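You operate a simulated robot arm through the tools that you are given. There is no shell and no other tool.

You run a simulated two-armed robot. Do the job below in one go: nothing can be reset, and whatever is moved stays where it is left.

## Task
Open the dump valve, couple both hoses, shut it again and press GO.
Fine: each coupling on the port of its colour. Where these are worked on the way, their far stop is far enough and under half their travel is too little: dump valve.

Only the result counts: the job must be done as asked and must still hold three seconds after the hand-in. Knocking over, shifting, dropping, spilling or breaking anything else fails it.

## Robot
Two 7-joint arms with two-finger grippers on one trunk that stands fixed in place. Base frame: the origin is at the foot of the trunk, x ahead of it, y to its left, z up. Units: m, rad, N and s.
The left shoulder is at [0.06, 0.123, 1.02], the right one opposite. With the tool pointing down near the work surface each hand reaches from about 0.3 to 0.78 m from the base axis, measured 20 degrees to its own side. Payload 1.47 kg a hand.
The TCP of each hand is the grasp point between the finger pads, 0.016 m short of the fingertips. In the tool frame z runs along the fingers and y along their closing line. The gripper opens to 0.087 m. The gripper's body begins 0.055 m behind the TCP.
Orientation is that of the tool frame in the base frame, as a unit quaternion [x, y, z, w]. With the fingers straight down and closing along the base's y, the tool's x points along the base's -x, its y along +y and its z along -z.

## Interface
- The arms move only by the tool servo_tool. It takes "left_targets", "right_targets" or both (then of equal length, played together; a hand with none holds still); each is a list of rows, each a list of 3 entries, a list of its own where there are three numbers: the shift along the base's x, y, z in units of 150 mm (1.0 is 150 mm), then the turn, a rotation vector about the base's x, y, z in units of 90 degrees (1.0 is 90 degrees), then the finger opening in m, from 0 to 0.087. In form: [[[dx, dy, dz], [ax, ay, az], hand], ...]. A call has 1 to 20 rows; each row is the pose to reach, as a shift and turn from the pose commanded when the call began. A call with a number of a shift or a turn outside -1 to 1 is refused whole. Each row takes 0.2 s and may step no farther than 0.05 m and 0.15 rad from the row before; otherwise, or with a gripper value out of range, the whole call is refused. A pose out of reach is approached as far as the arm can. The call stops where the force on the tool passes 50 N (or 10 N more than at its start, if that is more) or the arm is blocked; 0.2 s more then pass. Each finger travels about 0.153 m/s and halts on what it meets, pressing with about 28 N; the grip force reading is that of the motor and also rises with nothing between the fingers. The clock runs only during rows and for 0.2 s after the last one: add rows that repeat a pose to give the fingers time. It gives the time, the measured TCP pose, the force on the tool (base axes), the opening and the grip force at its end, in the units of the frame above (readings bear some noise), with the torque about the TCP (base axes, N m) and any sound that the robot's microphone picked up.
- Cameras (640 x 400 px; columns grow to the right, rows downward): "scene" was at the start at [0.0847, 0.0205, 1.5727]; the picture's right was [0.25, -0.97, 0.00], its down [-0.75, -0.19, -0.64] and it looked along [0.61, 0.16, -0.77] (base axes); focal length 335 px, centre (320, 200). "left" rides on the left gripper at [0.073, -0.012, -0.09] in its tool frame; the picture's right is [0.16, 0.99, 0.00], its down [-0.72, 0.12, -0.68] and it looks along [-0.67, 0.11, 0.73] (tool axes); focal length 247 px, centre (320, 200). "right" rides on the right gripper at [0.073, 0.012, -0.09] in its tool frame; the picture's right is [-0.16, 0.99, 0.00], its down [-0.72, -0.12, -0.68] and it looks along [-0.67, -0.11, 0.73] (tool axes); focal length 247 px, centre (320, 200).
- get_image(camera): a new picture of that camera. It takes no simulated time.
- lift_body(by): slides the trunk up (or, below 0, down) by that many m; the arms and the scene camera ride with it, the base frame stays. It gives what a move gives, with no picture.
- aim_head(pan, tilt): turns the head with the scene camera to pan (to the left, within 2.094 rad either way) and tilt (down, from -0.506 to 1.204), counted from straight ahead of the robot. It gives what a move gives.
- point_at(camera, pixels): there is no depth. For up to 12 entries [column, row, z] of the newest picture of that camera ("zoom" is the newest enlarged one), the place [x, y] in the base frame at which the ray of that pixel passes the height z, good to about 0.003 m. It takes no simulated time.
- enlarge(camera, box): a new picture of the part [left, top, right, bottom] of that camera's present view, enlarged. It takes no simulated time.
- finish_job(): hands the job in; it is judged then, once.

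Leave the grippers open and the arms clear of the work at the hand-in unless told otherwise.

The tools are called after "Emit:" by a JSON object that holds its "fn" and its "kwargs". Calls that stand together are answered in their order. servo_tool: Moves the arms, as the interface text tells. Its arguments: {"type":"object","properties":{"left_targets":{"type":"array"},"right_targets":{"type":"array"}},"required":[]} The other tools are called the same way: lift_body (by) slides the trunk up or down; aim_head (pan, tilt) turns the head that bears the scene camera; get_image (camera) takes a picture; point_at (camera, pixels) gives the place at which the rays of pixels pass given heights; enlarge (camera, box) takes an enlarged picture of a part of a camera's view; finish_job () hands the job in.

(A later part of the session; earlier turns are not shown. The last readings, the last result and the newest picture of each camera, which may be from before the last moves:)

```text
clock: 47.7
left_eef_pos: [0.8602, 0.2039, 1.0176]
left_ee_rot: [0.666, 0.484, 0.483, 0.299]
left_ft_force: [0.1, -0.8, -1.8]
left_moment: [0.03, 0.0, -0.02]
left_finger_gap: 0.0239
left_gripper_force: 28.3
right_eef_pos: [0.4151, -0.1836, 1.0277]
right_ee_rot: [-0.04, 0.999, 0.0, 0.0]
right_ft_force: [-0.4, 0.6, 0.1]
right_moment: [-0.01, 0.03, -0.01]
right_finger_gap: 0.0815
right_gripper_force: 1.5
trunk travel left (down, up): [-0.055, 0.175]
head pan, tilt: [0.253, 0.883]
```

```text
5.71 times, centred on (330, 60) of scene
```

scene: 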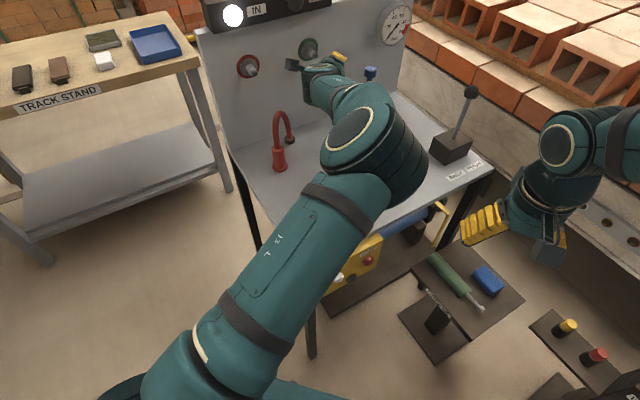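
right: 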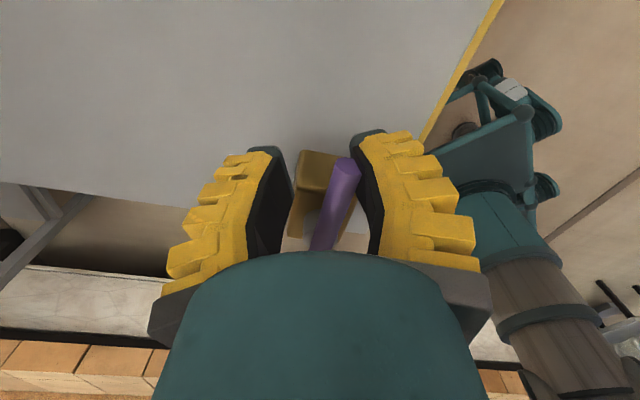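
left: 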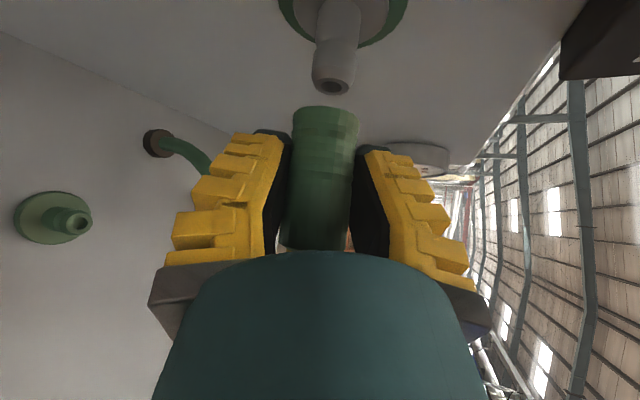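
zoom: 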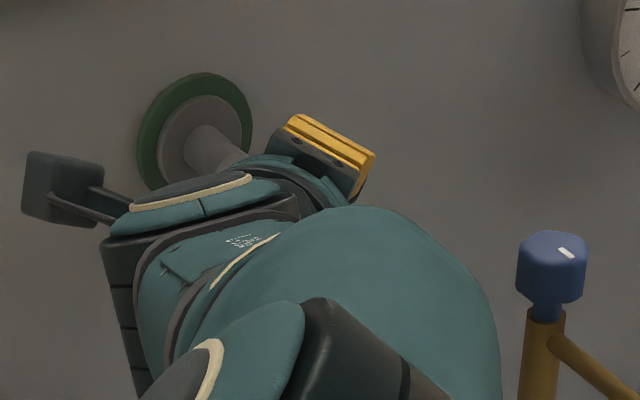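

I'll take a sharper zoom of nipple tip and coupling end at this backed-off pose to quantify the offset.

Emit:
{"fn": "enlarge", "kwargs": {"camera": "left", "box": [270, 40, 390, 125]}}

```text
4.71 times, centred on (330, 82) of left
```

zoom: 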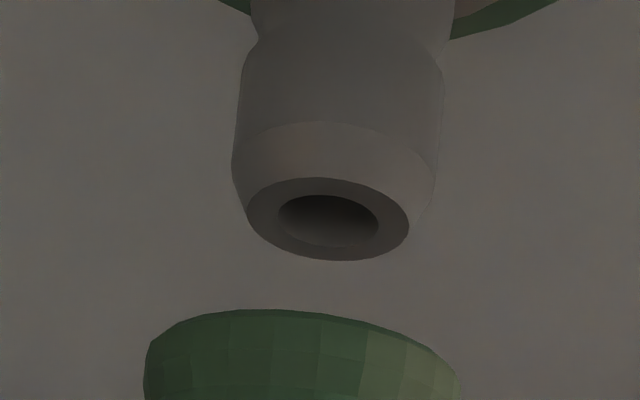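

The tip's true position works out at u≈0.4595, z≈1.0205, about 4.5 mm off my path along the camera's viewing direction, which matches the sideways force. I'll shift by (−2.7,+2.5,+2.6) mm, then advance to about 5 mm past the tip.

Emit:
{"fn": "servo_tool", "kwargs": {"left_targets": [[[-0.018, 0.0167, 0.0173], [0, 0, 0], 0.0], [[0.029, 0.0638, 0.0173], [0, 0, 0], 0.0], [[0.061, 0.0957, 0.0173], [0, 0, 0], 0.0], [[0.0857, 0.1204, 0.0173], [0, 0, 0], 0.0], [[0.0857, 0.1204, 0.0173], [0, 0, 0], 0.0]]}}

Emit:
{"fn": "enlarge", "kwargs": {"camera": "left", "box": [250, 60, 410, 160]}}

```text
clock: 48.9
left_eef_pos: [0.8723, 0.2245, 1.0219]
left_ee_rot: [0.666, 0.483, 0.483, 0.299]
left_ft_force: [-3.6, 6.1, 0.6]
left_moment: [0.09, -0.05, 0.24]
left_finger_gap: 0.0248
left_gripper_force: 28.1
right_eef_pos: [0.4133, -0.1833, 1.0277]
right_ee_rot: [-0.04, 0.999, 0.0, 0.001]
right_ft_force: [0.0, 0.6, 1.0]
right_moment: [-0.03, -0.02, -0.01]
right_finger_gap: 0.0817
right_gripper_force: 0.7
trunk travel left (down, up): [-0.055, 0.175]
head pan, tilt: [0.253, 0.883]
```

```text
4.00 times, centred on (330, 110) of left
```

zoom: 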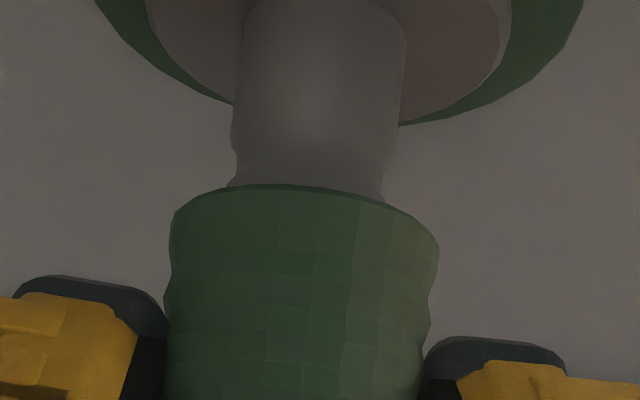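

The coupling rim has slid over the nipple with no blocking; only a 7 N sideways load remains. I'll ease 1.5 mm toward −t while advancing another 0.015 m.

Emit:
{"fn": "servo_tool", "kwargs": {"left_targets": [[[0.0166, 0.0306, 0], [0, 0, 0], 0.0], [[0.0402, 0.0542, 0], [0, 0, 0], 0.0], [[0.0637, 0.0777, 0], [0, 0, 0], 0.0], [[0.0637, 0.0777, 0], [0, 0, 0], 0.0]]}}

Emit:
{"fn": "enlarge", "kwargs": {"camera": "left", "box": [250, 60, 410, 160]}}

```text
clock: 49.9
left_eef_pos: [0.8827, 0.234, 1.0213]
left_ee_rot: [0.666, 0.484, 0.482, 0.3]
left_ft_force: [-5.9, 4.2, 1.1]
left_moment: [0.07, -0.02, 0.07]
left_finger_gap: 0.0252
left_gripper_force: 27.7
right_eef_pos: [0.4135, -0.1841, 1.0288]
right_ee_rot: [-0.04, 0.999, 0.0, 0.0]
right_ft_force: [0.0, 0.8, -0.5]
right_moment: [0.01, -0.03, -0.03]
right_finger_gap: 0.0817
right_gripper_force: 0.8
trunk travel left (down, up): [-0.055, 0.175]
head pan, tilt: [0.253, 0.883]
```

```text
4.00 times, centred on (330, 110) of left
```

zoom: 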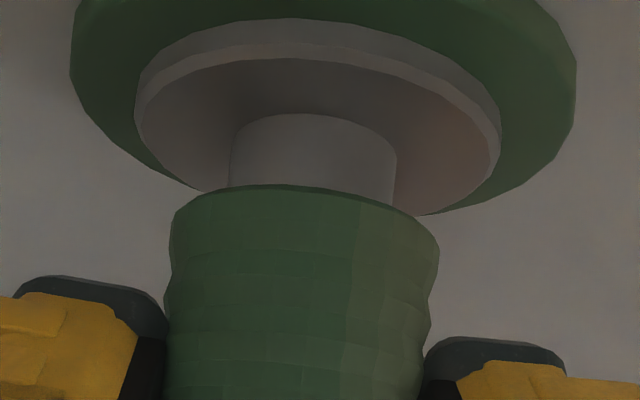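

Sliding on smoothly, with about 16 mm left to the disc. Another 0.012 m, easing a further 1.5 mm toward −t.

Emit:
{"fn": "servo_tool", "kwargs": {"left_targets": [[[0.0119, 0.0259, 0], [0, 0, 0], 0.0], [[0.0307, 0.0447, 0], [0, 0, 0], 0.0], [[0.0496, 0.0636, 0], [0, 0, 0], 0.0], [[0.0496, 0.0636, 0], [0, 0, 0], 0.0]]}}

Emit:
{"fn": "enlarge", "kwargs": {"camera": "left", "box": [250, 60, 410, 160]}}

```text
clock: 50.9
left_eef_pos: [0.8888, 0.2409, 1.0204]
left_ee_rot: [0.666, 0.483, 0.483, 0.3]
left_ft_force: [-14.3, -7.5, -5.5]
left_moment: [-0.14, 0.2, -0.14]
left_finger_gap: 0.027
left_gripper_force: 28.0
right_eef_pos: [0.4147, -0.1841, 1.0284]
right_ee_rot: [-0.04, 0.999, 0.0, 0.0]
right_ft_force: [0.2, -1.0, -0.2]
right_moment: [-0.01, 0.01, 0.02]
right_finger_gap: 0.0816
right_gripper_force: 1.3
trunk travel left (down, up): [-0.055, 0.175]
head pan, tilt: [0.253, 0.883]
```

```text
4.00 times, centred on (330, 110) of left
```

zoom: 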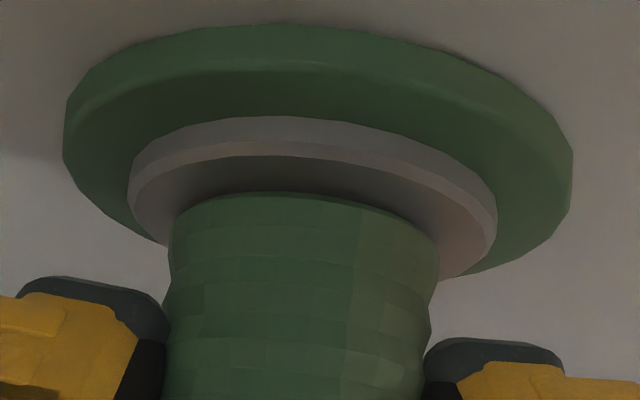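

Resistance is now 15 N along the axis with the rim close to the disc. I'll push another 6 mm to see whether it seats (listening for a click) or just slips.

Emit:
{"fn": "servo_tool", "kwargs": {"left_targets": [[[0.012, 0.0165, 0.0], [0, 0, 0], 0.0], [[0.026, 0.0305, 0.0], [0, 0, 0], 0.0], [[0.026, 0.0305, 0.0], [0, 0, 0], 0.0]]}}

Emit:
{"fn": "enlarge", "kwargs": {"camera": "left", "box": [250, 60, 410, 160]}}

Emit:
{"fn": "get_image", "kwargs": {"camera": "left"}}

```text
clock: 51.7
left_eef_pos: [0.8931, 0.2454, 1.0201]
left_ee_rot: [0.667, 0.483, 0.482, 0.299]
left_ft_force: [-10.8, -12.1, -5.4]
left_moment: [0.01, 0.04, -0.04]
left_finger_gap: 0.0257
left_gripper_force: 28.1
right_eef_pos: [0.4139, -0.1853, 1.0277]
right_ee_rot: [-0.04, 0.999, 0.001, 0.0]
right_ft_force: [-0.2, -0.3, 1.0]
right_moment: [0.03, 0.0, 0.03]
right_finger_gap: 0.0816
right_gripper_force: 1.1
trunk travel left (down, up): [-0.055, 0.175]
head pan, tilt: [0.253, 0.883]
```

```text
4.00 times, centred on (330, 110) of left
```

zoom: 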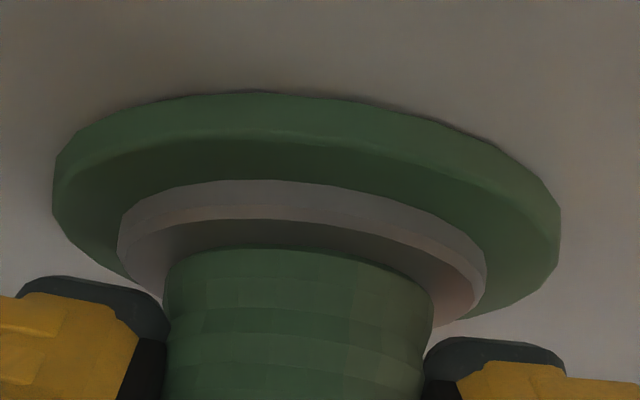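

```text
taken
```

left: 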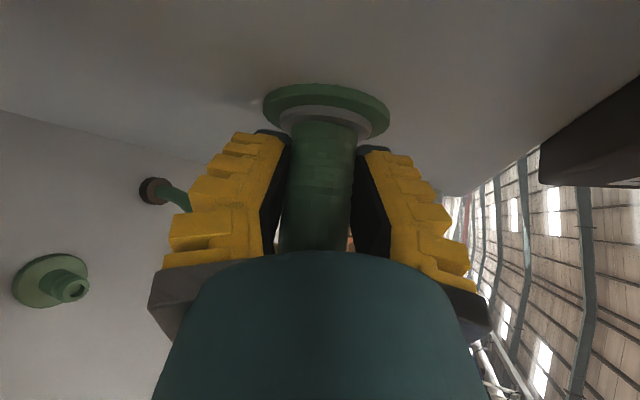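

The rim is now flush with the disc to within about half a millimetre, so it's seated. I'll open the fingers in place and see whether the coupling stays on.

Emit:
{"fn": "servo_tool", "kwargs": {"left_targets": [[[-0.004, -0.004, 0], [0, 0, 0], 0.03], [[-0.008, -0.008, 0], [0, 0, 0], 0.045], [[-0.008, -0.008, 0], [0, 0, 0], 0.06], [[-0.008, -0.008, 0], [0, 0, 0], 0.06]]}}

Emit:
{"fn": "get_image", "kwargs": {"camera": "left"}}

Emit:
{"fn": "enlarge", "kwargs": {"camera": "left", "box": [250, 60, 410, 160]}}

```text
clock: 52.7
left_eef_pos: [0.8926, 0.2466, 1.0202]
left_ee_rot: [0.666, 0.484, 0.483, 0.299]
left_ft_force: [0.6, 0.2, 0.3]
left_moment: [0.01, 0.03, 0.03]
left_finger_gap: 0.0646
left_gripper_force: 3.6
right_eef_pos: [0.4151, -0.1843, 1.0265]
right_ee_rot: [-0.04, 0.999, 0.0, 0.0]
right_ft_force: [0.3, -0.2, 0.1]
right_moment: [0.0, 0.02, -0.01]
right_finger_gap: 0.0816
right_gripper_force: 0.8
trunk travel left (down, up): [-0.055, 0.175]
head pan, tilt: [0.253, 0.883]
```

```text
taken
```

left: 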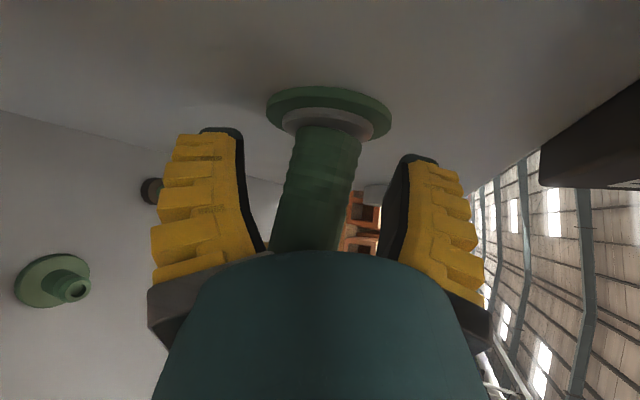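

```text
4.00 times, centred on (330, 110) of left
```

zoom: 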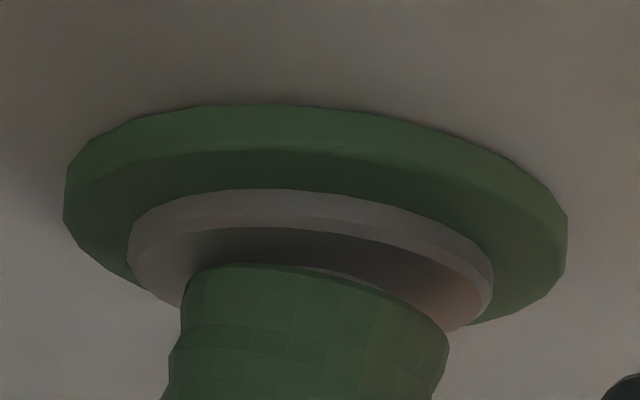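

The coupling stays on the nipple but droops about 6°, so it isn't latched yet. I'll move the open hand back 0.015 m along the axis and re-grip further back on the body, then push it home properly.

Emit:
{"fn": "servo_tool", "kwargs": {"left_targets": [[[-0.035, -0.035, 0], [0, 0, 0], 0.06], [[-0.0733, -0.0733, 0], [0, 0, 0], 0.06], [[-0.0733, -0.0733, 0], [0, 0, 0], 0.04], [[-0.0733, -0.0733, 0], [0, 0, 0], 0.02], [[-0.0733, -0.0733, 0], [0, 0, 0], 0.0], [[-0.0733, -0.0733, 0], [0, 0, 0], 0.0]]}}

Emit:
{"fn": "get_image", "kwargs": {"camera": "left"}}

Emit:
{"fn": "enlarge", "kwargs": {"camera": "left", "box": [250, 60, 410, 160]}}

```text
clock: 54.1
left_eef_pos: [0.8829, 0.235, 1.0207]
left_ee_rot: [0.666, 0.483, 0.483, 0.299]
left_ft_force: [-1.9, 0.6, -0.2]
left_moment: [0.0, -0.04, 0.02]
left_finger_gap: 0.0246
left_gripper_force: 28.0
right_eef_pos: [0.4139, -0.1842, 1.0271]
right_ee_rot: [-0.04, 0.999, 0.0, -0.001]
right_ft_force: [-0.8, 0.1, -0.1]
right_moment: [-0.01, 0.01, 0.02]
right_finger_gap: 0.0816
right_gripper_force: 1.4
trunk travel left (down, up): [-0.055, 0.175]
head pan, tilt: [0.253, 0.883]
```

```text
taken
```

left: 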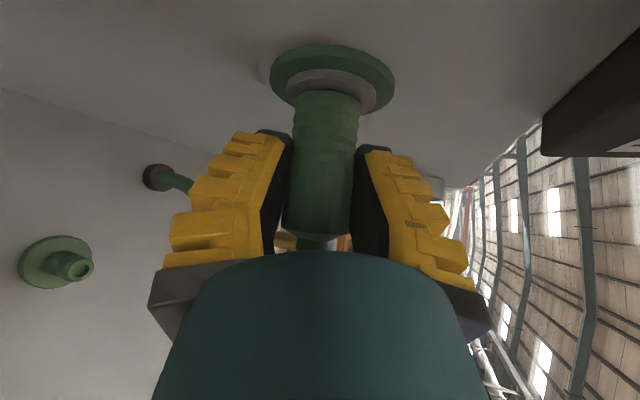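

```text
4.00 times, centred on (330, 110) of left
```

zoom: 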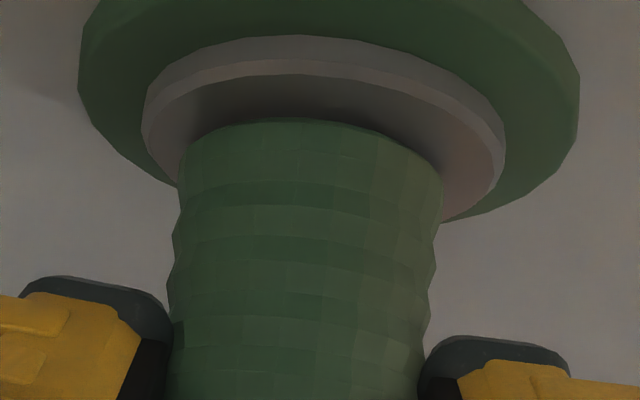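

Re-gripped straight: the rim still shows roughly a 1 mm gap to the disc. Pushing 8 mm along the axis now.

Emit:
{"fn": "servo_tool", "kwargs": {"left_targets": [[[0.0141, 0.0141, 0], [0, 0, 0], 0.0], [[0.0283, 0.0283, 0], [0, 0, 0], 0.0], [[0.0377, 0.0377, 0], [0, 0, 0], 0.0], [[0.0377, 0.0377, 0], [0, 0, 0], 0.0]]}}

Emit:
{"fn": "enlarge", "kwargs": {"camera": "left", "box": [250, 60, 410, 160]}}

```text
clock: 55.1
left_eef_pos: [0.8868, 0.2398, 1.022]
left_ee_rot: [0.666, 0.483, 0.482, 0.3]
left_ft_force: [-15.2, -9.4, -2.3]
left_moment: [-0.05, 0.03, -0.08]
left_finger_gap: 0.0264
left_gripper_force: 27.6
right_eef_pos: [0.413, -0.185, 1.0274]
right_ee_rot: [-0.04, 0.999, -0.001, 0.0]
right_ft_force: [-1.1, 0.1, 1.3]
right_moment: [0.02, 0.0, -0.02]
right_finger_gap: 0.0818
right_gripper_force: 1.1
trunk travel left (down, up): [-0.055, 0.175]
head pan, tilt: [0.253, 0.883]
```

```text
4.00 times, centred on (330, 110) of left
```

zoom: 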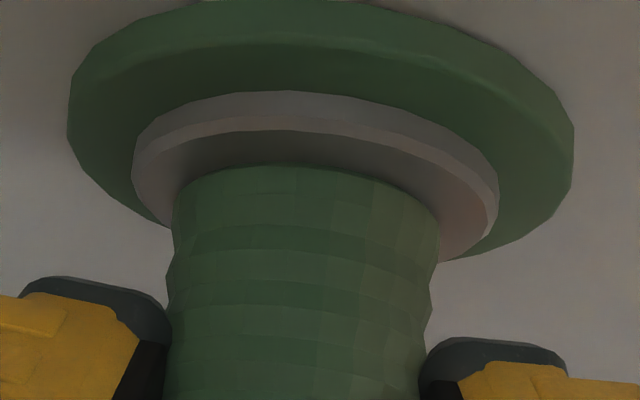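

The push again topped out at ~17 N with the fingers slipping along the body. To press it home harder, I'll release, move back behind the coupling's rear face (about 0.055 m), close loosely around the hose there and push the rear face with the fingertips. First, open and back off.

Emit:
{"fn": "servo_tool", "kwargs": {"left_targets": [[[-0.01, -0.01, 0], [0, 0, 0], 0.04], [[-0.01, -0.01, 0], [0, 0, 0], 0.06], [[-0.1, -0.1, 0], [0, 0, 0], 0.06], [[-0.2, -0.2, 0], [0, 0, 0], 0.06], [[-0.27, -0.27, 0], [0, 0, 0], 0.06], [[-0.27, -0.27, 0], [0, 0, 0], 0.06]]}}

Emit:
{"fn": "get_image", "kwargs": {"camera": "left"}}

Emit:
{"fn": "enlarge", "kwargs": {"camera": "scene", "box": [270, 25, 390, 145]}}

```text
clock: 56.5
left_eef_pos: [0.8462, 0.201, 1.021]
left_ee_rot: [0.666, 0.484, 0.483, 0.299]
left_ft_force: [0.7, -0.8, 0.2]
left_moment: [0.04, -0.02, 0.01]
left_finger_gap: 0.0649
left_gripper_force: 4.1
right_eef_pos: [0.4146, -0.1841, 1.026]
right_ee_rot: [-0.04, 0.999, 0.0, 0.0]
right_ft_force: [-0.1, 1.2, 0.1]
right_moment: [-0.04, -0.03, -0.02]
right_finger_gap: 0.082
right_gripper_force: 0.6
trunk travel left (down, up): [-0.055, 0.175]
head pan, tilt: [0.253, 0.883]
```

```text
taken
```

left: 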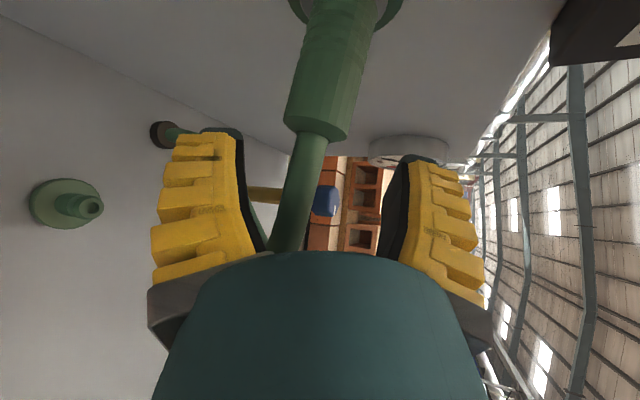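

```text
3.33 times, centred on (330, 85) of scene
```

zoom: 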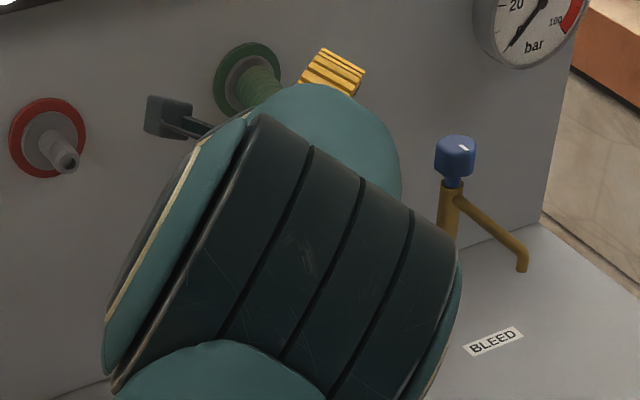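

The coupling holds on the port and looks flush with the disc, with a slight droop. I'll close loosely around the hose just behind its rear face (shifted ~3 mm down to match the droop), then push along the axis.

Emit:
{"fn": "servo_tool", "kwargs": {"left_targets": [[[-0.027, -0.013, -0.017], [0, 0, 0], 0.05], [[-0.027, -0.013, -0.017], [0, 0, 0], 0.03], [[-0.027, -0.013, -0.017], [0, 0, 0], 0.014], [[-0.027, -0.013, -0.017], [0, 0, 0], 0.014]]}}

Emit:
{"fn": "get_image", "kwargs": {"camera": "left"}}

```text
clock: 57.5
left_eef_pos: [0.8423, 0.1988, 1.0177]
left_ee_rot: [0.666, 0.482, 0.483, 0.3]
left_ft_force: [-0.6, -0.6, -0.1]
left_moment: [-0.01, 0.03, 0.03]
left_finger_gap: 0.0211
left_gripper_force: 5.7
right_eef_pos: [0.415, -0.1837, 1.0277]
right_ee_rot: [-0.04, 0.999, 0.0, 0.0]
right_ft_force: [-0.1, -0.6, -0.4]
right_moment: [0.0, -0.01, -0.02]
right_finger_gap: 0.0818
right_gripper_force: 1.6
trunk travel left (down, up): [-0.055, 0.175]
head pan, tilt: [0.253, 0.883]
```

```text
taken
```

left: 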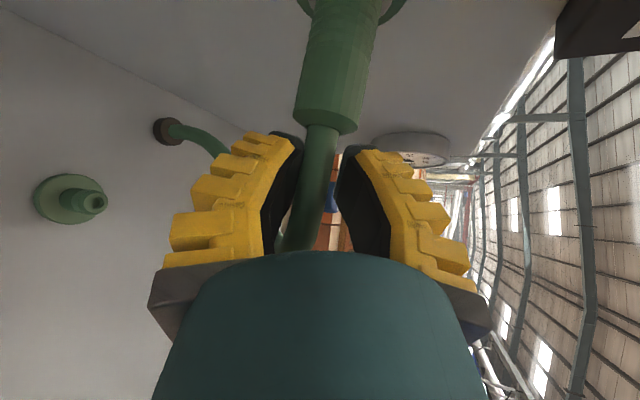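

The fingertips are right behind the coupling's rear rim at (328,115). Pushing along the axis up to 16 mm, with contact expected about halfway.

Emit:
{"fn": "servo_tool", "kwargs": {"left_targets": [[[0.0236, 0.0236, 0], [0, 0, 0], 0.014], [[0.0424, 0.0424, 0], [0, 0, 0], 0.014], [[0.0566, 0.0566, 0], [0, 0, 0], 0.014], [[0.066, 0.066, 0], [0, 0, 0], 0.014], [[0.0754, 0.0754, 0], [0, 0, 0], 0.014]]}}

Emit:
{"fn": "get_image", "kwargs": {"camera": "left"}}

Emit:
{"fn": "enlarge", "kwargs": {"camera": "left", "box": [250, 0, 410, 150]}}

```text
clock: 58.7
left_eef_pos: [0.8526, 0.2082, 1.0199]
left_ee_rot: [0.666, 0.482, 0.483, 0.3]
left_ft_force: [-17.0, -8.3, 4.8]
left_moment: [0.07, -0.11, 0.06]
left_finger_gap: 0.0219
left_gripper_force: 14.1
right_eef_pos: [0.4135, -0.1833, 1.0277]
right_ee_rot: [-0.04, 0.999, -0.001, 0.002]
right_ft_force: [0.3, -0.3, -0.1]
right_moment: [-0.01, -0.01, 0.04]
right_finger_gap: 0.0817
right_gripper_force: 1.0
trunk travel left (down, up): [-0.055, 0.175]
head pan, tilt: [0.253, 0.883]
```

```text
taken
```

left: 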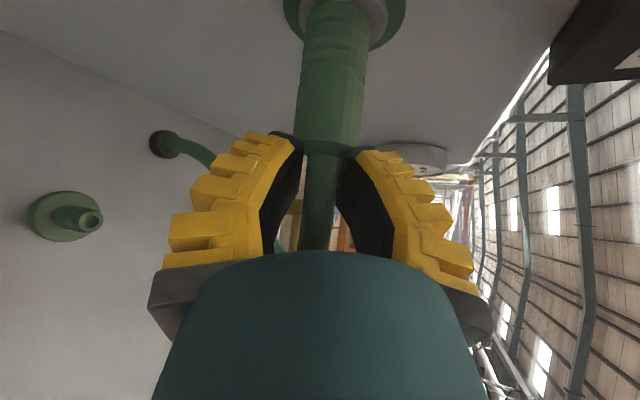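

```text
2.67 times, centred on (330, 75) of left
```

zoom: 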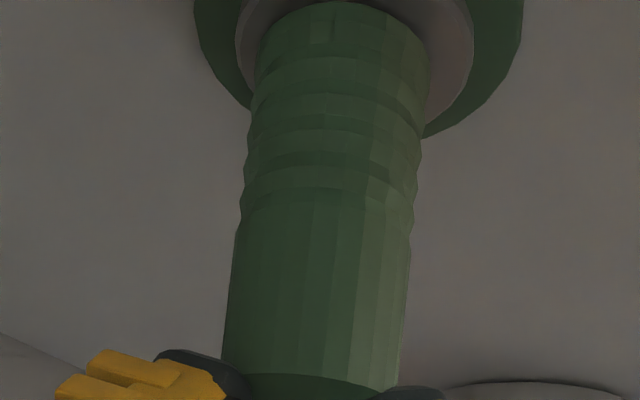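

The coupling straightened and there is ~18 N of push. I'll push further in small steps (the move halts by itself at 50 N), listening for a latch.

Emit:
{"fn": "servo_tool", "kwargs": {"left_targets": [[[0.0141, 0.0141, 0], [0, 0, 0], 0.014], [[0.0283, 0.0283, 0], [0, 0, 0], 0.014], [[0.0377, 0.0377, 0], [0, 0, 0], 0.014]]}}

Emit:
{"fn": "enlarge", "kwargs": {"camera": "left", "box": [250, 0, 410, 150]}}

```text
clock: 59.4
left_eef_pos: [0.8547, 0.2056, 1.0204]
left_ee_rot: [0.668, 0.48, 0.481, 0.304]
left_ft_force: [-38.7, -13.4, 5.6]
left_moment: [0.11, 0.0, 0.22]
left_finger_gap: 0.012
left_gripper_force: 28.0
right_eef_pos: [0.4104, -0.1852, 1.0299]
right_ee_rot: [-0.04, 0.999, 0.0, 0.003]
right_ft_force: [0.0, 0.6, -0.4]
right_moment: [-0.02, 0.0, -0.01]
right_finger_gap: 0.082
right_gripper_force: 0.8
trunk travel left (down, up): [-0.055, 0.175]
head pan, tilt: [0.253, 0.883]
stopped in row 3 (left hand): the force on the tool passed its limit at 52 N (the readings are from after the stop); the commanded pose is now the measured one
```

```text
2.67 times, centred on (330, 75) of left
```

zoom: 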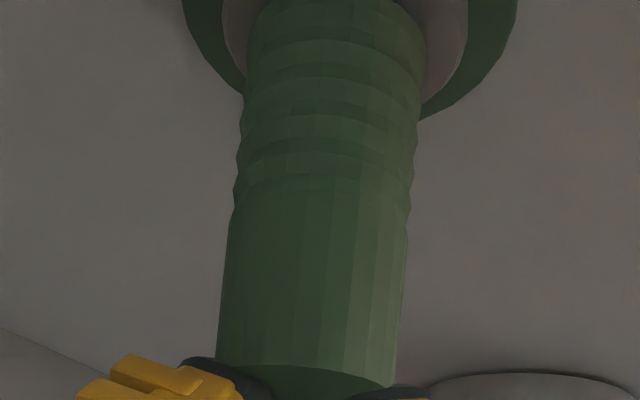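

It hit a hard stop (37 N along the axis with no further travel), so the coupling is fully home. I'll open the fingers and back away to see how it rests.

Emit:
{"fn": "servo_tool", "kwargs": {"left_targets": [[[-0.03, -0.03, 0], [0, 0, 0], 0.03], [[-0.05, -0.05, 0], [0, 0, 0], 0.06], [[-0.05, -0.05, 0], [0, 0, 0], 0.08], [[-0.1, -0.1, 0], [0, 0, 0], 0.08], [[-0.1, -0.1, 0], [0, 0, 0], 0.08]]}}

Emit:
{"fn": "get_image", "kwargs": {"camera": "left"}}

Emit:
{"fn": "enlarge", "kwargs": {"camera": "left", "box": [250, 0, 410, 150]}}

Emit:
{"fn": "enlarge", "kwargs": {"camera": "scene", "box": [270, 25, 390, 145]}}

```text
clock: 60.6
left_eef_pos: [0.8445, 0.194, 1.0154]
left_ee_rot: [0.667, 0.482, 0.48, 0.302]
left_ft_force: [0.2, -0.3, -0.7]
left_moment: [0.0, -0.01, 0.0]
left_finger_gap: 0.0817
left_gripper_force: 1.0
right_eef_pos: [0.4141, -0.1842, 1.0273]
right_ee_rot: [-0.04, 0.999, -0.001, 0.0]
right_ft_force: [-0.5, -0.1, -0.2]
right_moment: [-0.01, -0.03, -0.02]
right_finger_gap: 0.0816
right_gripper_force: 1.0
trunk travel left (down, up): [-0.055, 0.175]
head pan, tilt: [0.253, 0.883]
```

```text
taken
```

left: 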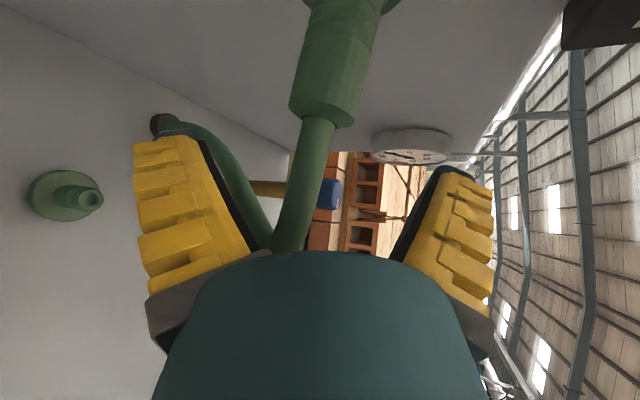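

```text
2.67 times, centred on (330, 75) of left
```

zoom: 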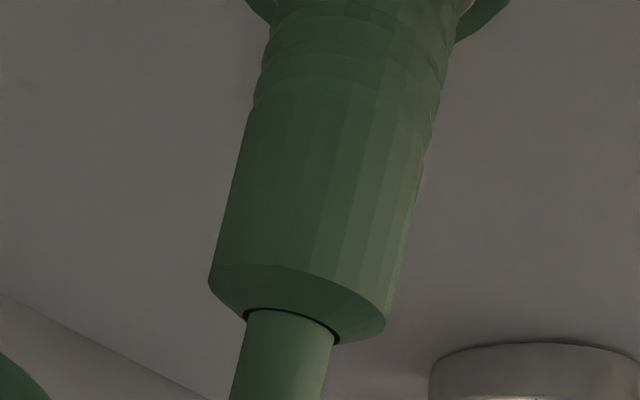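

```text
3.33 times, centred on (330, 85) of scene
```

zoom: 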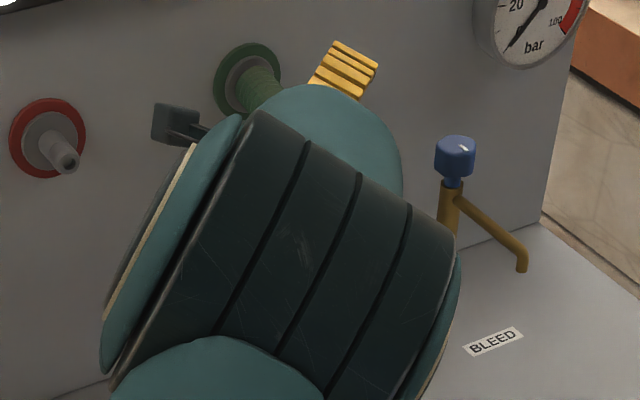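

It still droops slightly when free. I'll look at the empty parking stub (left image (65,195)) and the coupling's seat to judge how the coupling is meant to sit.

Emit:
{"fn": "enlarge", "kwargs": {"camera": "left", "box": [15, 155, 115, 235]}}

Emit:
{"fn": "enlarge", "kwargs": {"camera": "scene", "box": [295, 25, 345, 70]}}

```text
5.00 times, centred on (65, 195) of left
```

zoom: 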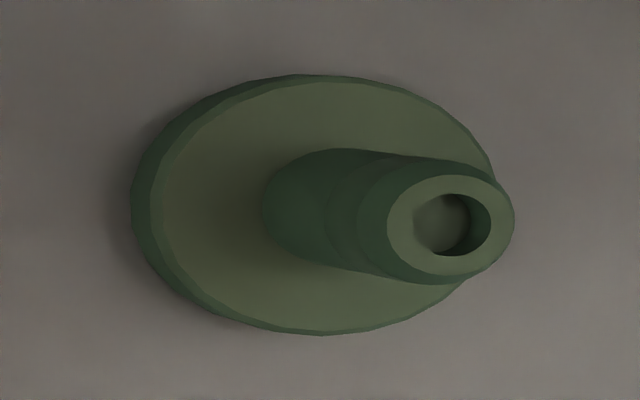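

```text
8.89 times, centred on (320, 48) of scene
```

zoom: 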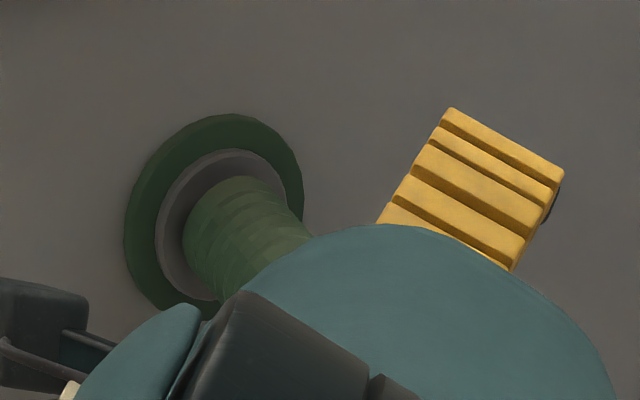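

The parking stub is a flat disc with the same nipple, so flush on the disc is the same seat as when parked. To know whether it's retained, I'll re-grip the coupling squarely and do a gentle 4 mm pull test. If it's held, the fingers will just slip; if loose, I'll push it straight back.

Emit:
{"fn": "servo_tool", "kwargs": {"left_targets": [[[0.09, 0.09, 0.02], [0, 0, 0], 0.08], [[0.18, 0.18, 0.034], [0, 0, 0], 0.08], [[0.26, 0.265, 0.034], [0, 0, 0], 0.08], [[0.26, 0.265, 0.034], [0, 0, 0], 0.05], [[0.26, 0.265, 0.034], [0, 0, 0], 0.02], [[0.26, 0.265, 0.034], [0, 0, 0], 0.0], [[0.26, 0.265, 0.034], [0, 0, 0], 0.0]]}}

Emit:
{"fn": "enlarge", "kwargs": {"camera": "left", "box": [250, 60, 410, 160]}}

```text
clock: 62.2
left_eef_pos: [0.8828, 0.2339, 1.0219]
left_ee_rot: [0.667, 0.482, 0.481, 0.301]
left_ft_force: [-8.7, -0.1, -0.8]
left_moment: [0.03, 0.01, -0.01]
left_finger_gap: 0.0256
left_gripper_force: 28.1
right_eef_pos: [0.4137, -0.1848, 1.0277]
right_ee_rot: [-0.04, 0.999, 0.0, 0.0]
right_ft_force: [0.2, -0.1, 0.1]
right_moment: [0.02, -0.01, -0.01]
right_finger_gap: 0.0818
right_gripper_force: 1.3
trunk travel left (down, up): [-0.055, 0.175]
head pan, tilt: [0.253, 0.883]
```

```text
4.00 times, centred on (330, 110) of left
```

zoom: 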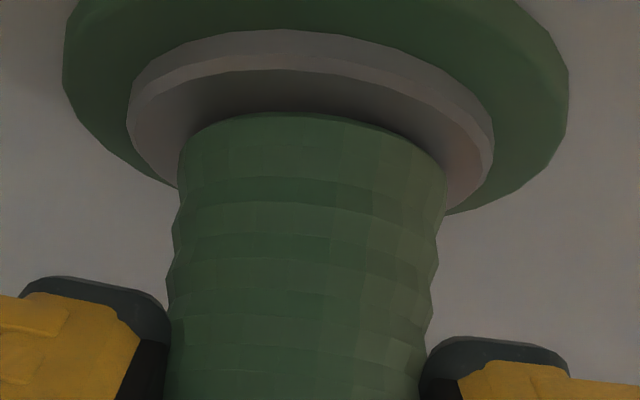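

Gripped again squarely. Now a gentle 5 mm pull away from the panel.

Emit:
{"fn": "servo_tool", "kwargs": {"left_targets": [[[-0.0118, -0.0118, 0], [0, 0, 0], 0.0], [[-0.0236, -0.0236, 0], [0, 0, 0], 0.0], [[-0.0236, -0.0236, 0], [0, 0, 0], 0.0]]}}

Emit:
{"fn": "enlarge", "kwargs": {"camera": "left", "box": [250, 60, 410, 160]}}

```text
clock: 63.0
left_eef_pos: [0.8792, 0.2313, 1.0226]
left_ee_rot: [0.668, 0.482, 0.48, 0.302]
left_ft_force: [-2.5, 3.5, -0.4]
left_moment: [0.05, -0.01, 0.05]
left_finger_gap: 0.0245
left_gripper_force: 27.8
right_eef_pos: [0.415, -0.1839, 1.0268]
right_ee_rot: [-0.04, 0.999, 0.0, 0.0]
right_ft_force: [-0.4, 0.9, 0.0]
right_moment: [-0.02, -0.02, -0.01]
right_finger_gap: 0.0817
right_gripper_force: 0.8
trunk travel left (down, up): [-0.055, 0.175]
head pan, tilt: [0.253, 0.883]
```

```text
4.00 times, centred on (330, 110) of left
```

zoom: 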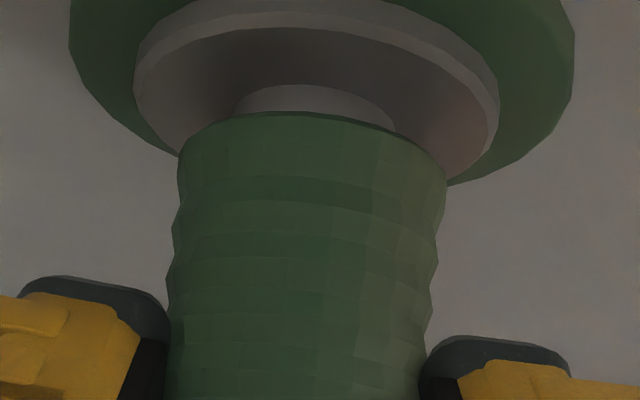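

The coupling slides freely, so there is no latch holding it yet. My analysis of the views suggests the gripped coupling is tilted about 2° in the viewing plane, so only its far rim touched the disc. I'll push back in while turning the tool ~3° about its closing axis to square it, with a small sideways compensation.

Emit:
{"fn": "servo_tool", "kwargs": {"left_targets": [[[0.005, 0.017, 0.0027], [-0.0056, 0.0056, -0.0138], 0.0], [[0.0146, 0.0318, 0.0053], [-0.0113, 0.0113, -0.0276], 0.0], [[0.024, 0.041, 0.0053], [-0.0113, 0.0113, -0.0276], 0.0], [[0.0334, 0.0506, 0.0053], [-0.0113, 0.0113, -0.0276], 0.0], [[0.0334, 0.0506, 0.0053], [-0.0113, 0.0113, -0.0276], 0.0]]}}

Emit:
{"fn": "enlarge", "kwargs": {"camera": "left", "box": [250, 60, 410, 160]}}

```text
clock: 64.2
left_eef_pos: [0.8827, 0.2363, 1.023]
left_ee_rot: [0.68, 0.474, 0.462, 0.314]
left_ft_force: [-14.9, -9.4, -4.1]
left_moment: [0.01, -0.02, 0.07]
left_finger_gap: 0.0263
left_gripper_force: 28.4
right_eef_pos: [0.4138, -0.185, 1.0284]
right_ee_rot: [-0.039, 0.999, 0.0, 0.001]
right_ft_force: [-0.1, 0.1, 0.6]
right_moment: [0.02, 0.0, -0.05]
right_finger_gap: 0.0814
right_gripper_force: 1.2
trunk travel left (down, up): [-0.055, 0.175]
head pan, tilt: [0.253, 0.883]
```

```text
4.00 times, centred on (330, 110) of left
```

zoom: 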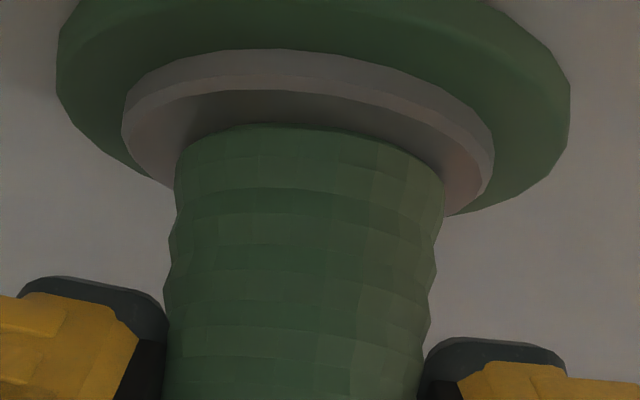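

It's back at the hard stop with the same 17 N. Nothing latches, the seat is simply the disc, and the fit is a loose push fit like on the parking stub. I'll release gently here, retreat straight out along the axis, and check that it stays.

Emit:
{"fn": "servo_tool", "kwargs": {"left_targets": [[[-0.01, -0.01, 0], [0, 0, 0], 0.03], [[-0.01, -0.01, 0], [0, 0, 0], 0.05], [[-0.01, -0.01, 0], [0, 0, 0], 0.08], [[-0.01, -0.01, 0], [0, 0, 0], 0.087], [[-0.12, -0.12, 0], [0, 0, 0], 0.087], [[-0.25, -0.25, 0], [0, 0, 0], 0.087], [[-0.4, -0.4, 0], [0, 0, 0], 0.087], [[-0.55, -0.55, 0], [0, 0, 0], 0.087], [[-0.55, -0.55, 0], [0, 0, 0], 0.087]]}}

Emit:
{"fn": "get_image", "kwargs": {"camera": "left"}}

Emit:
{"fn": "get_image", "kwargs": {"camera": "scene"}}

```text
clock: 66.2
left_eef_pos: [0.8027, 0.1558, 1.0225]
left_ee_rot: [0.68, 0.474, 0.464, 0.313]
left_ft_force: [0.5, -1.4, 0.9]
left_moment: [-0.02, -0.01, -0.01]
left_finger_gap: 0.087
left_gripper_force: 0.0
right_eef_pos: [0.4153, -0.1838, 1.0272]
right_ee_rot: [-0.041, 0.999, 0.0, 0.0]
right_ft_force: [-0.1, -0.6, -0.2]
right_moment: [0.0, -0.03, 0.0]
right_finger_gap: 0.0816
right_gripper_force: 1.3
trunk travel left (down, up): [-0.055, 0.175]
head pan, tilt: [0.253, 0.883]
```

```text
taken
```

left: 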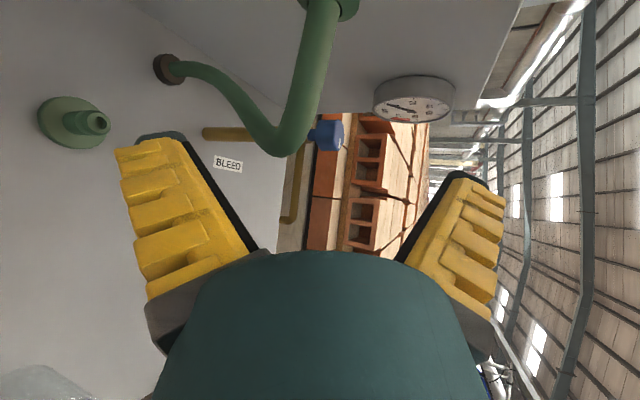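

```text
taken
```

scene: 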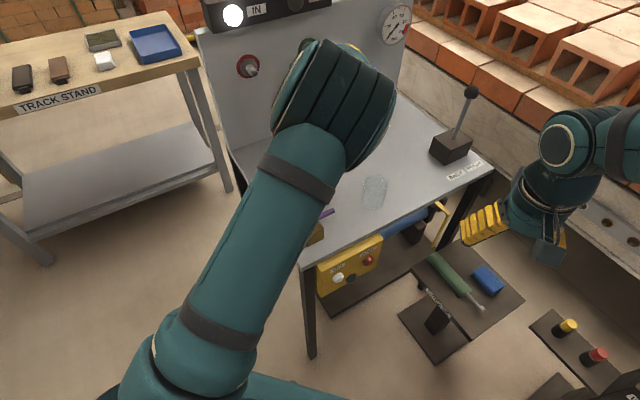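

The green coupling stays on the port (its rear is just at the top of the view) and the hose hangs freely. Now back to the 45° grasp orientation in two half-turns, moving toward the red coupling's side.

Emit:
{"fn": "servo_tool", "kwargs": {"left_targets": [[[-0.08, 0.03, 0.03], [-0.0739, 0.0116, 0.0484], 0.087], [[-0.16, 0.06, 0.07], [-0.1478, 0.0231, 0.0967], 0.087], [[-0.24, 0.09, 0.11], [-0.2217, 0.0347, 0.1451], 0.087], [[-0.32, 0.13, 0.15], [-0.2957, 0.0462, 0.1934], 0.087], [[-0.4, 0.17, 0.19], [-0.3696, 0.0578, 0.2418], 0.087], [[-0.48, 0.2, 0.23], [-0.4435, 0.0693, 0.2901], 0.087], [[-0.55, 0.23, 0.25], [-0.5174, 0.0809, 0.3385], 0.087], [[-0.55, 0.23, 0.25], [-0.5174, 0.0809, 0.3385], 0.087]]}}

Emit:
{"fn": "servo_tool", "kwargs": {"left_targets": [[[-0.08, 0.08, -0.02], [-0.0739, 0.0116, 0.0484], 0.087], [[-0.16, 0.16, -0.04], [-0.1478, 0.0231, 0.0967], 0.087], [[-0.24, 0.24, -0.06], [-0.2217, 0.0347, 0.1451], 0.087], [[-0.32, 0.32, -0.08], [-0.2957, 0.0462, 0.1934], 0.087], [[-0.4, 0.4, -0.1], [-0.3696, 0.0578, 0.2418], 0.087], [[-0.5, 0.48, -0.12], [-0.4435, 0.0693, 0.2901], 0.087], [[-0.6, 0.55, -0.13], [-0.5174, 0.0809, 0.3385], 0.087], [[-0.6, 0.55, -0.13], [-0.5174, 0.0809, 0.3385], 0.087]]}}

Emit:
{"fn": "get_image", "kwargs": {"camera": "scene"}}

Emit:
{"fn": "get_image", "kwargs": {"camera": "left"}}

```text
clock: 68.0
left_eef_pos: [0.7192, 0.191, 1.0599]
left_ee_rot: [0.384, 0.793, 0.261, 0.394]
left_ft_force: [-0.7, -0.4, 0.2]
left_moment: [-0.04, -0.02, -0.01]
left_finger_gap: 0.0871
left_gripper_force: 0.0
right_eef_pos: [0.415, -0.1844, 1.0277]
right_ee_rot: [-0.04, 0.999, 0.0, 0.001]
right_ft_force: [0.6, -0.9, 0.0]
right_moment: [0.03, 0.01, 0.01]
right_finger_gap: 0.0819
right_gripper_force: 0.7
trunk travel left (down, up): [-0.055, 0.175]
head pan, tilt: [0.253, 0.883]
```

```text
clock: 69.8
left_eef_pos: [0.6297, 0.2737, 1.0414]
left_ee_rot: [-0.001, 0.924, -0.001, 0.382]
left_ft_force: [0.0, 0.8, -0.2]
left_moment: [-0.01, 0.01, -0.02]
left_finger_gap: 0.0868
left_gripper_force: 0.0
right_eef_pos: [0.4157, -0.1838, 1.028]
right_ee_rot: [-0.041, 0.999, 0.0, -0.001]
right_ft_force: [0.2, 0.7, 0.0]
right_moment: [0.02, 0.0, -0.03]
right_finger_gap: 0.0815
right_gripper_force: 0.8
trunk travel left (down, up): [-0.055, 0.175]
head pan, tilt: [0.253, 0.883]
```

```text
taken
```

scene: 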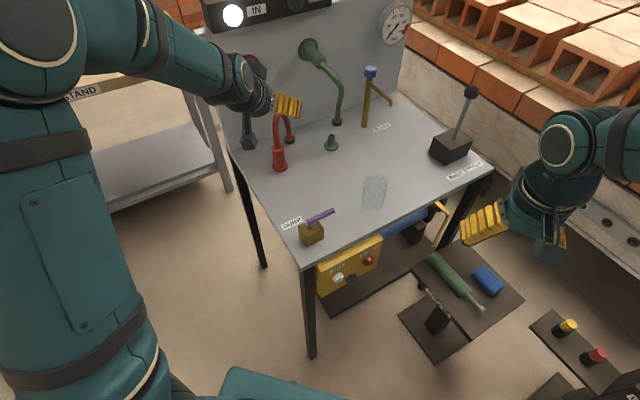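

```text
taken
```

left: 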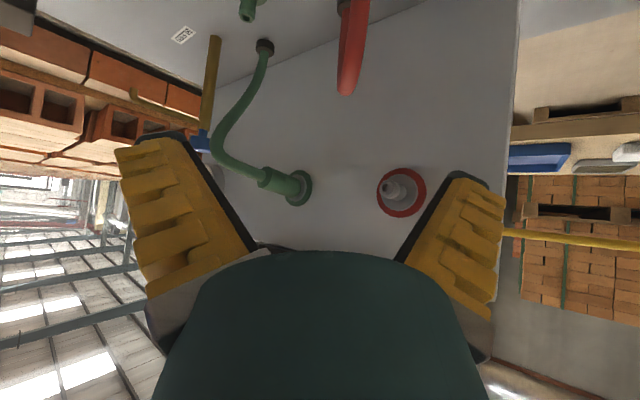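

The view is clear now: the green coupling sits on its port in both pictures. I'll zoom in to judge its seat and tilt.

Emit:
{"fn": "enlarge", "kwargs": {"camera": "scene", "box": [285, 25, 355, 80]}}

Emit:
{"fn": "enlarge", "kwargs": {"camera": "left", "box": [200, 130, 340, 225]}}

Emit:
{"fn": "enlarge", "kwargs": {"camera": "left", "box": [360, 150, 450, 230]}}

```text
7.27 times, centred on (320, 52) of scene
```

zoom: 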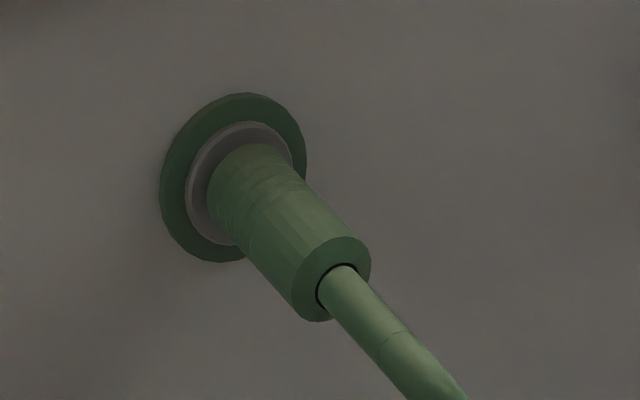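

```text
4.21 times, centred on (270, 178) of left
```

zoom: 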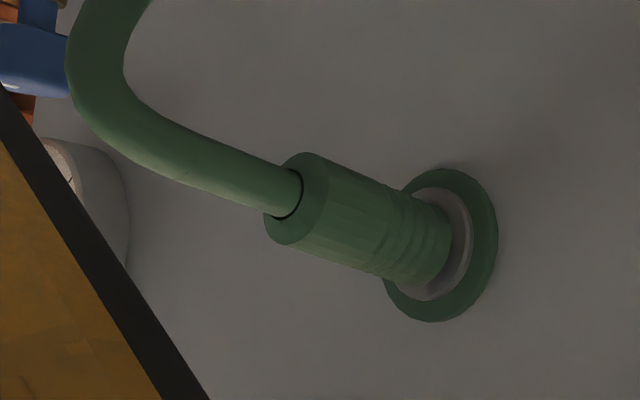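

```text
5.00 times, centred on (405, 190) of left
```

zoom: 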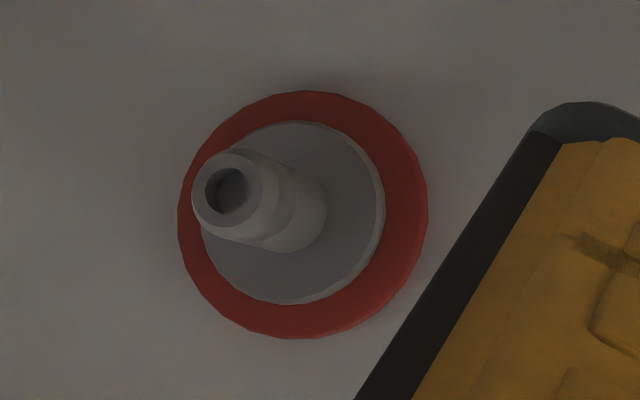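

The green coupling looks well seated on its nipple. On to red: I'll move to the pre-grasp point about 0.13 m back from the red coupling along the approach line.

Emit:
{"fn": "servo_tool", "kwargs": {"left_targets": [[[-0.03, 0.04, -0.2], [0, 0, 0], 0.087], [[-0.06, 0.08, -0.4], [0, 0, 0], 0.087], [[-0.09, 0.12, -0.6], [0, 0, 0], 0.087], [[-0.114, 0.155, -0.743], [0, 0, 0], 0.087], [[-0.114, 0.155, -0.743], [0, 0, 0], 0.087]]}}

Emit:
{"fn": "get_image", "kwargs": {"camera": "left"}}

Emit:
{"fn": "get_image", "kwargs": {"camera": "scene"}}

```text
clock: 71.0
left_eef_pos: [0.6124, 0.296, 0.9274]
left_ee_rot: [-0.002, 0.924, 0.0, 0.383]
left_ft_force: [-0.1, -0.3, -0.6]
left_moment: [0.0, 0.0, 0.03]
left_finger_gap: 0.0869
left_gripper_force: 0.1
right_eef_pos: [0.4147, -0.1838, 1.0271]
right_ee_rot: [-0.041, 0.999, 0.0, -0.001]
right_ft_force: [0.1, 1.0, 0.1]
right_moment: [0.05, -0.01, -0.01]
right_finger_gap: 0.0818
right_gripper_force: 1.3
trunk travel left (down, up): [-0.055, 0.175]
head pan, tilt: [0.253, 0.883]
```

```text
taken
```

left: 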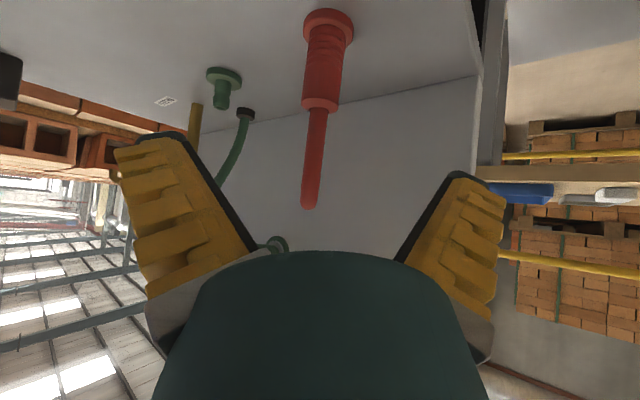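

```text
taken
```

scene: 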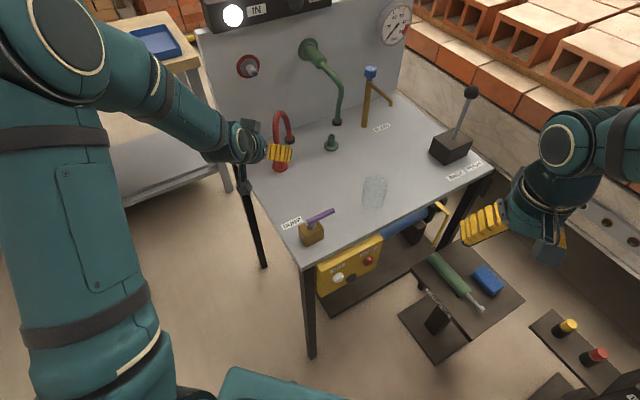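

The red coupling is centred between the fingers at column ~323. Advancing along the tool axis to (0.7045,0.2975,0.838).

Emit:
{"fn": "servo_tool", "kwargs": {"left_targets": [[[0.16, 0.003, -0.155], [0, 0, 0], 0.087], [[0.32, 0.006, -0.31], [0, 0, 0], 0.087], [[0.47, 0.01, -0.456], [0, 0, 0], 0.087], [[0.57, 0.01, -0.553], [0, 0, 0], 0.087], [[0.614, 0.01, -0.596], [0, 0, 0], 0.087], [[0.614, 0.01, -0.596], [0, 0, 0], 0.087]]}}

Emit:
{"fn": "get_image", "kwargs": {"camera": "left"}}

Emit:
{"fn": "enlarge", "kwargs": {"camera": "left", "box": [240, 30, 420, 260]}}

```text
clock: 72.4
left_eef_pos: [0.7052, 0.2972, 0.8394]
left_ee_rot: [-0.002, 0.924, 0.0, 0.383]
left_ft_force: [0.3, 0.5, 0.6]
left_moment: [0.01, 0.0, 0.05]
left_finger_gap: 0.087
left_gripper_force: 0.0
right_eef_pos: [0.4142, -0.185, 1.0273]
right_ee_rot: [-0.04, 0.999, 0.0, 0.0]
right_ft_force: [-0.2, -0.5, 0.6]
right_moment: [0.01, 0.01, 0.0]
right_finger_gap: 0.0817
right_gripper_force: 0.7
trunk travel left (down, up): [-0.055, 0.175]
head pan, tilt: [0.253, 0.883]
```

```text
taken
```

left: 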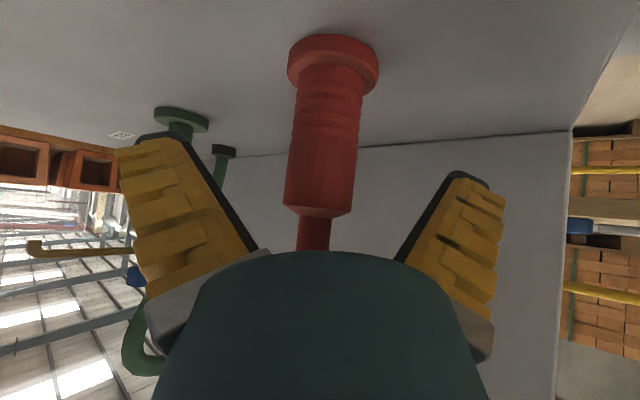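

```text
1.74 times, centred on (330, 145) of left
```

zoom: 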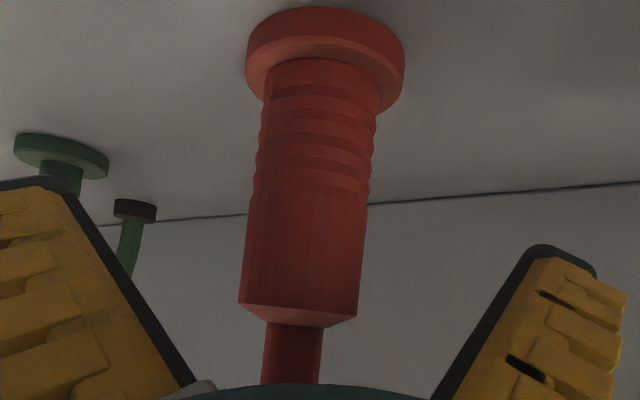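

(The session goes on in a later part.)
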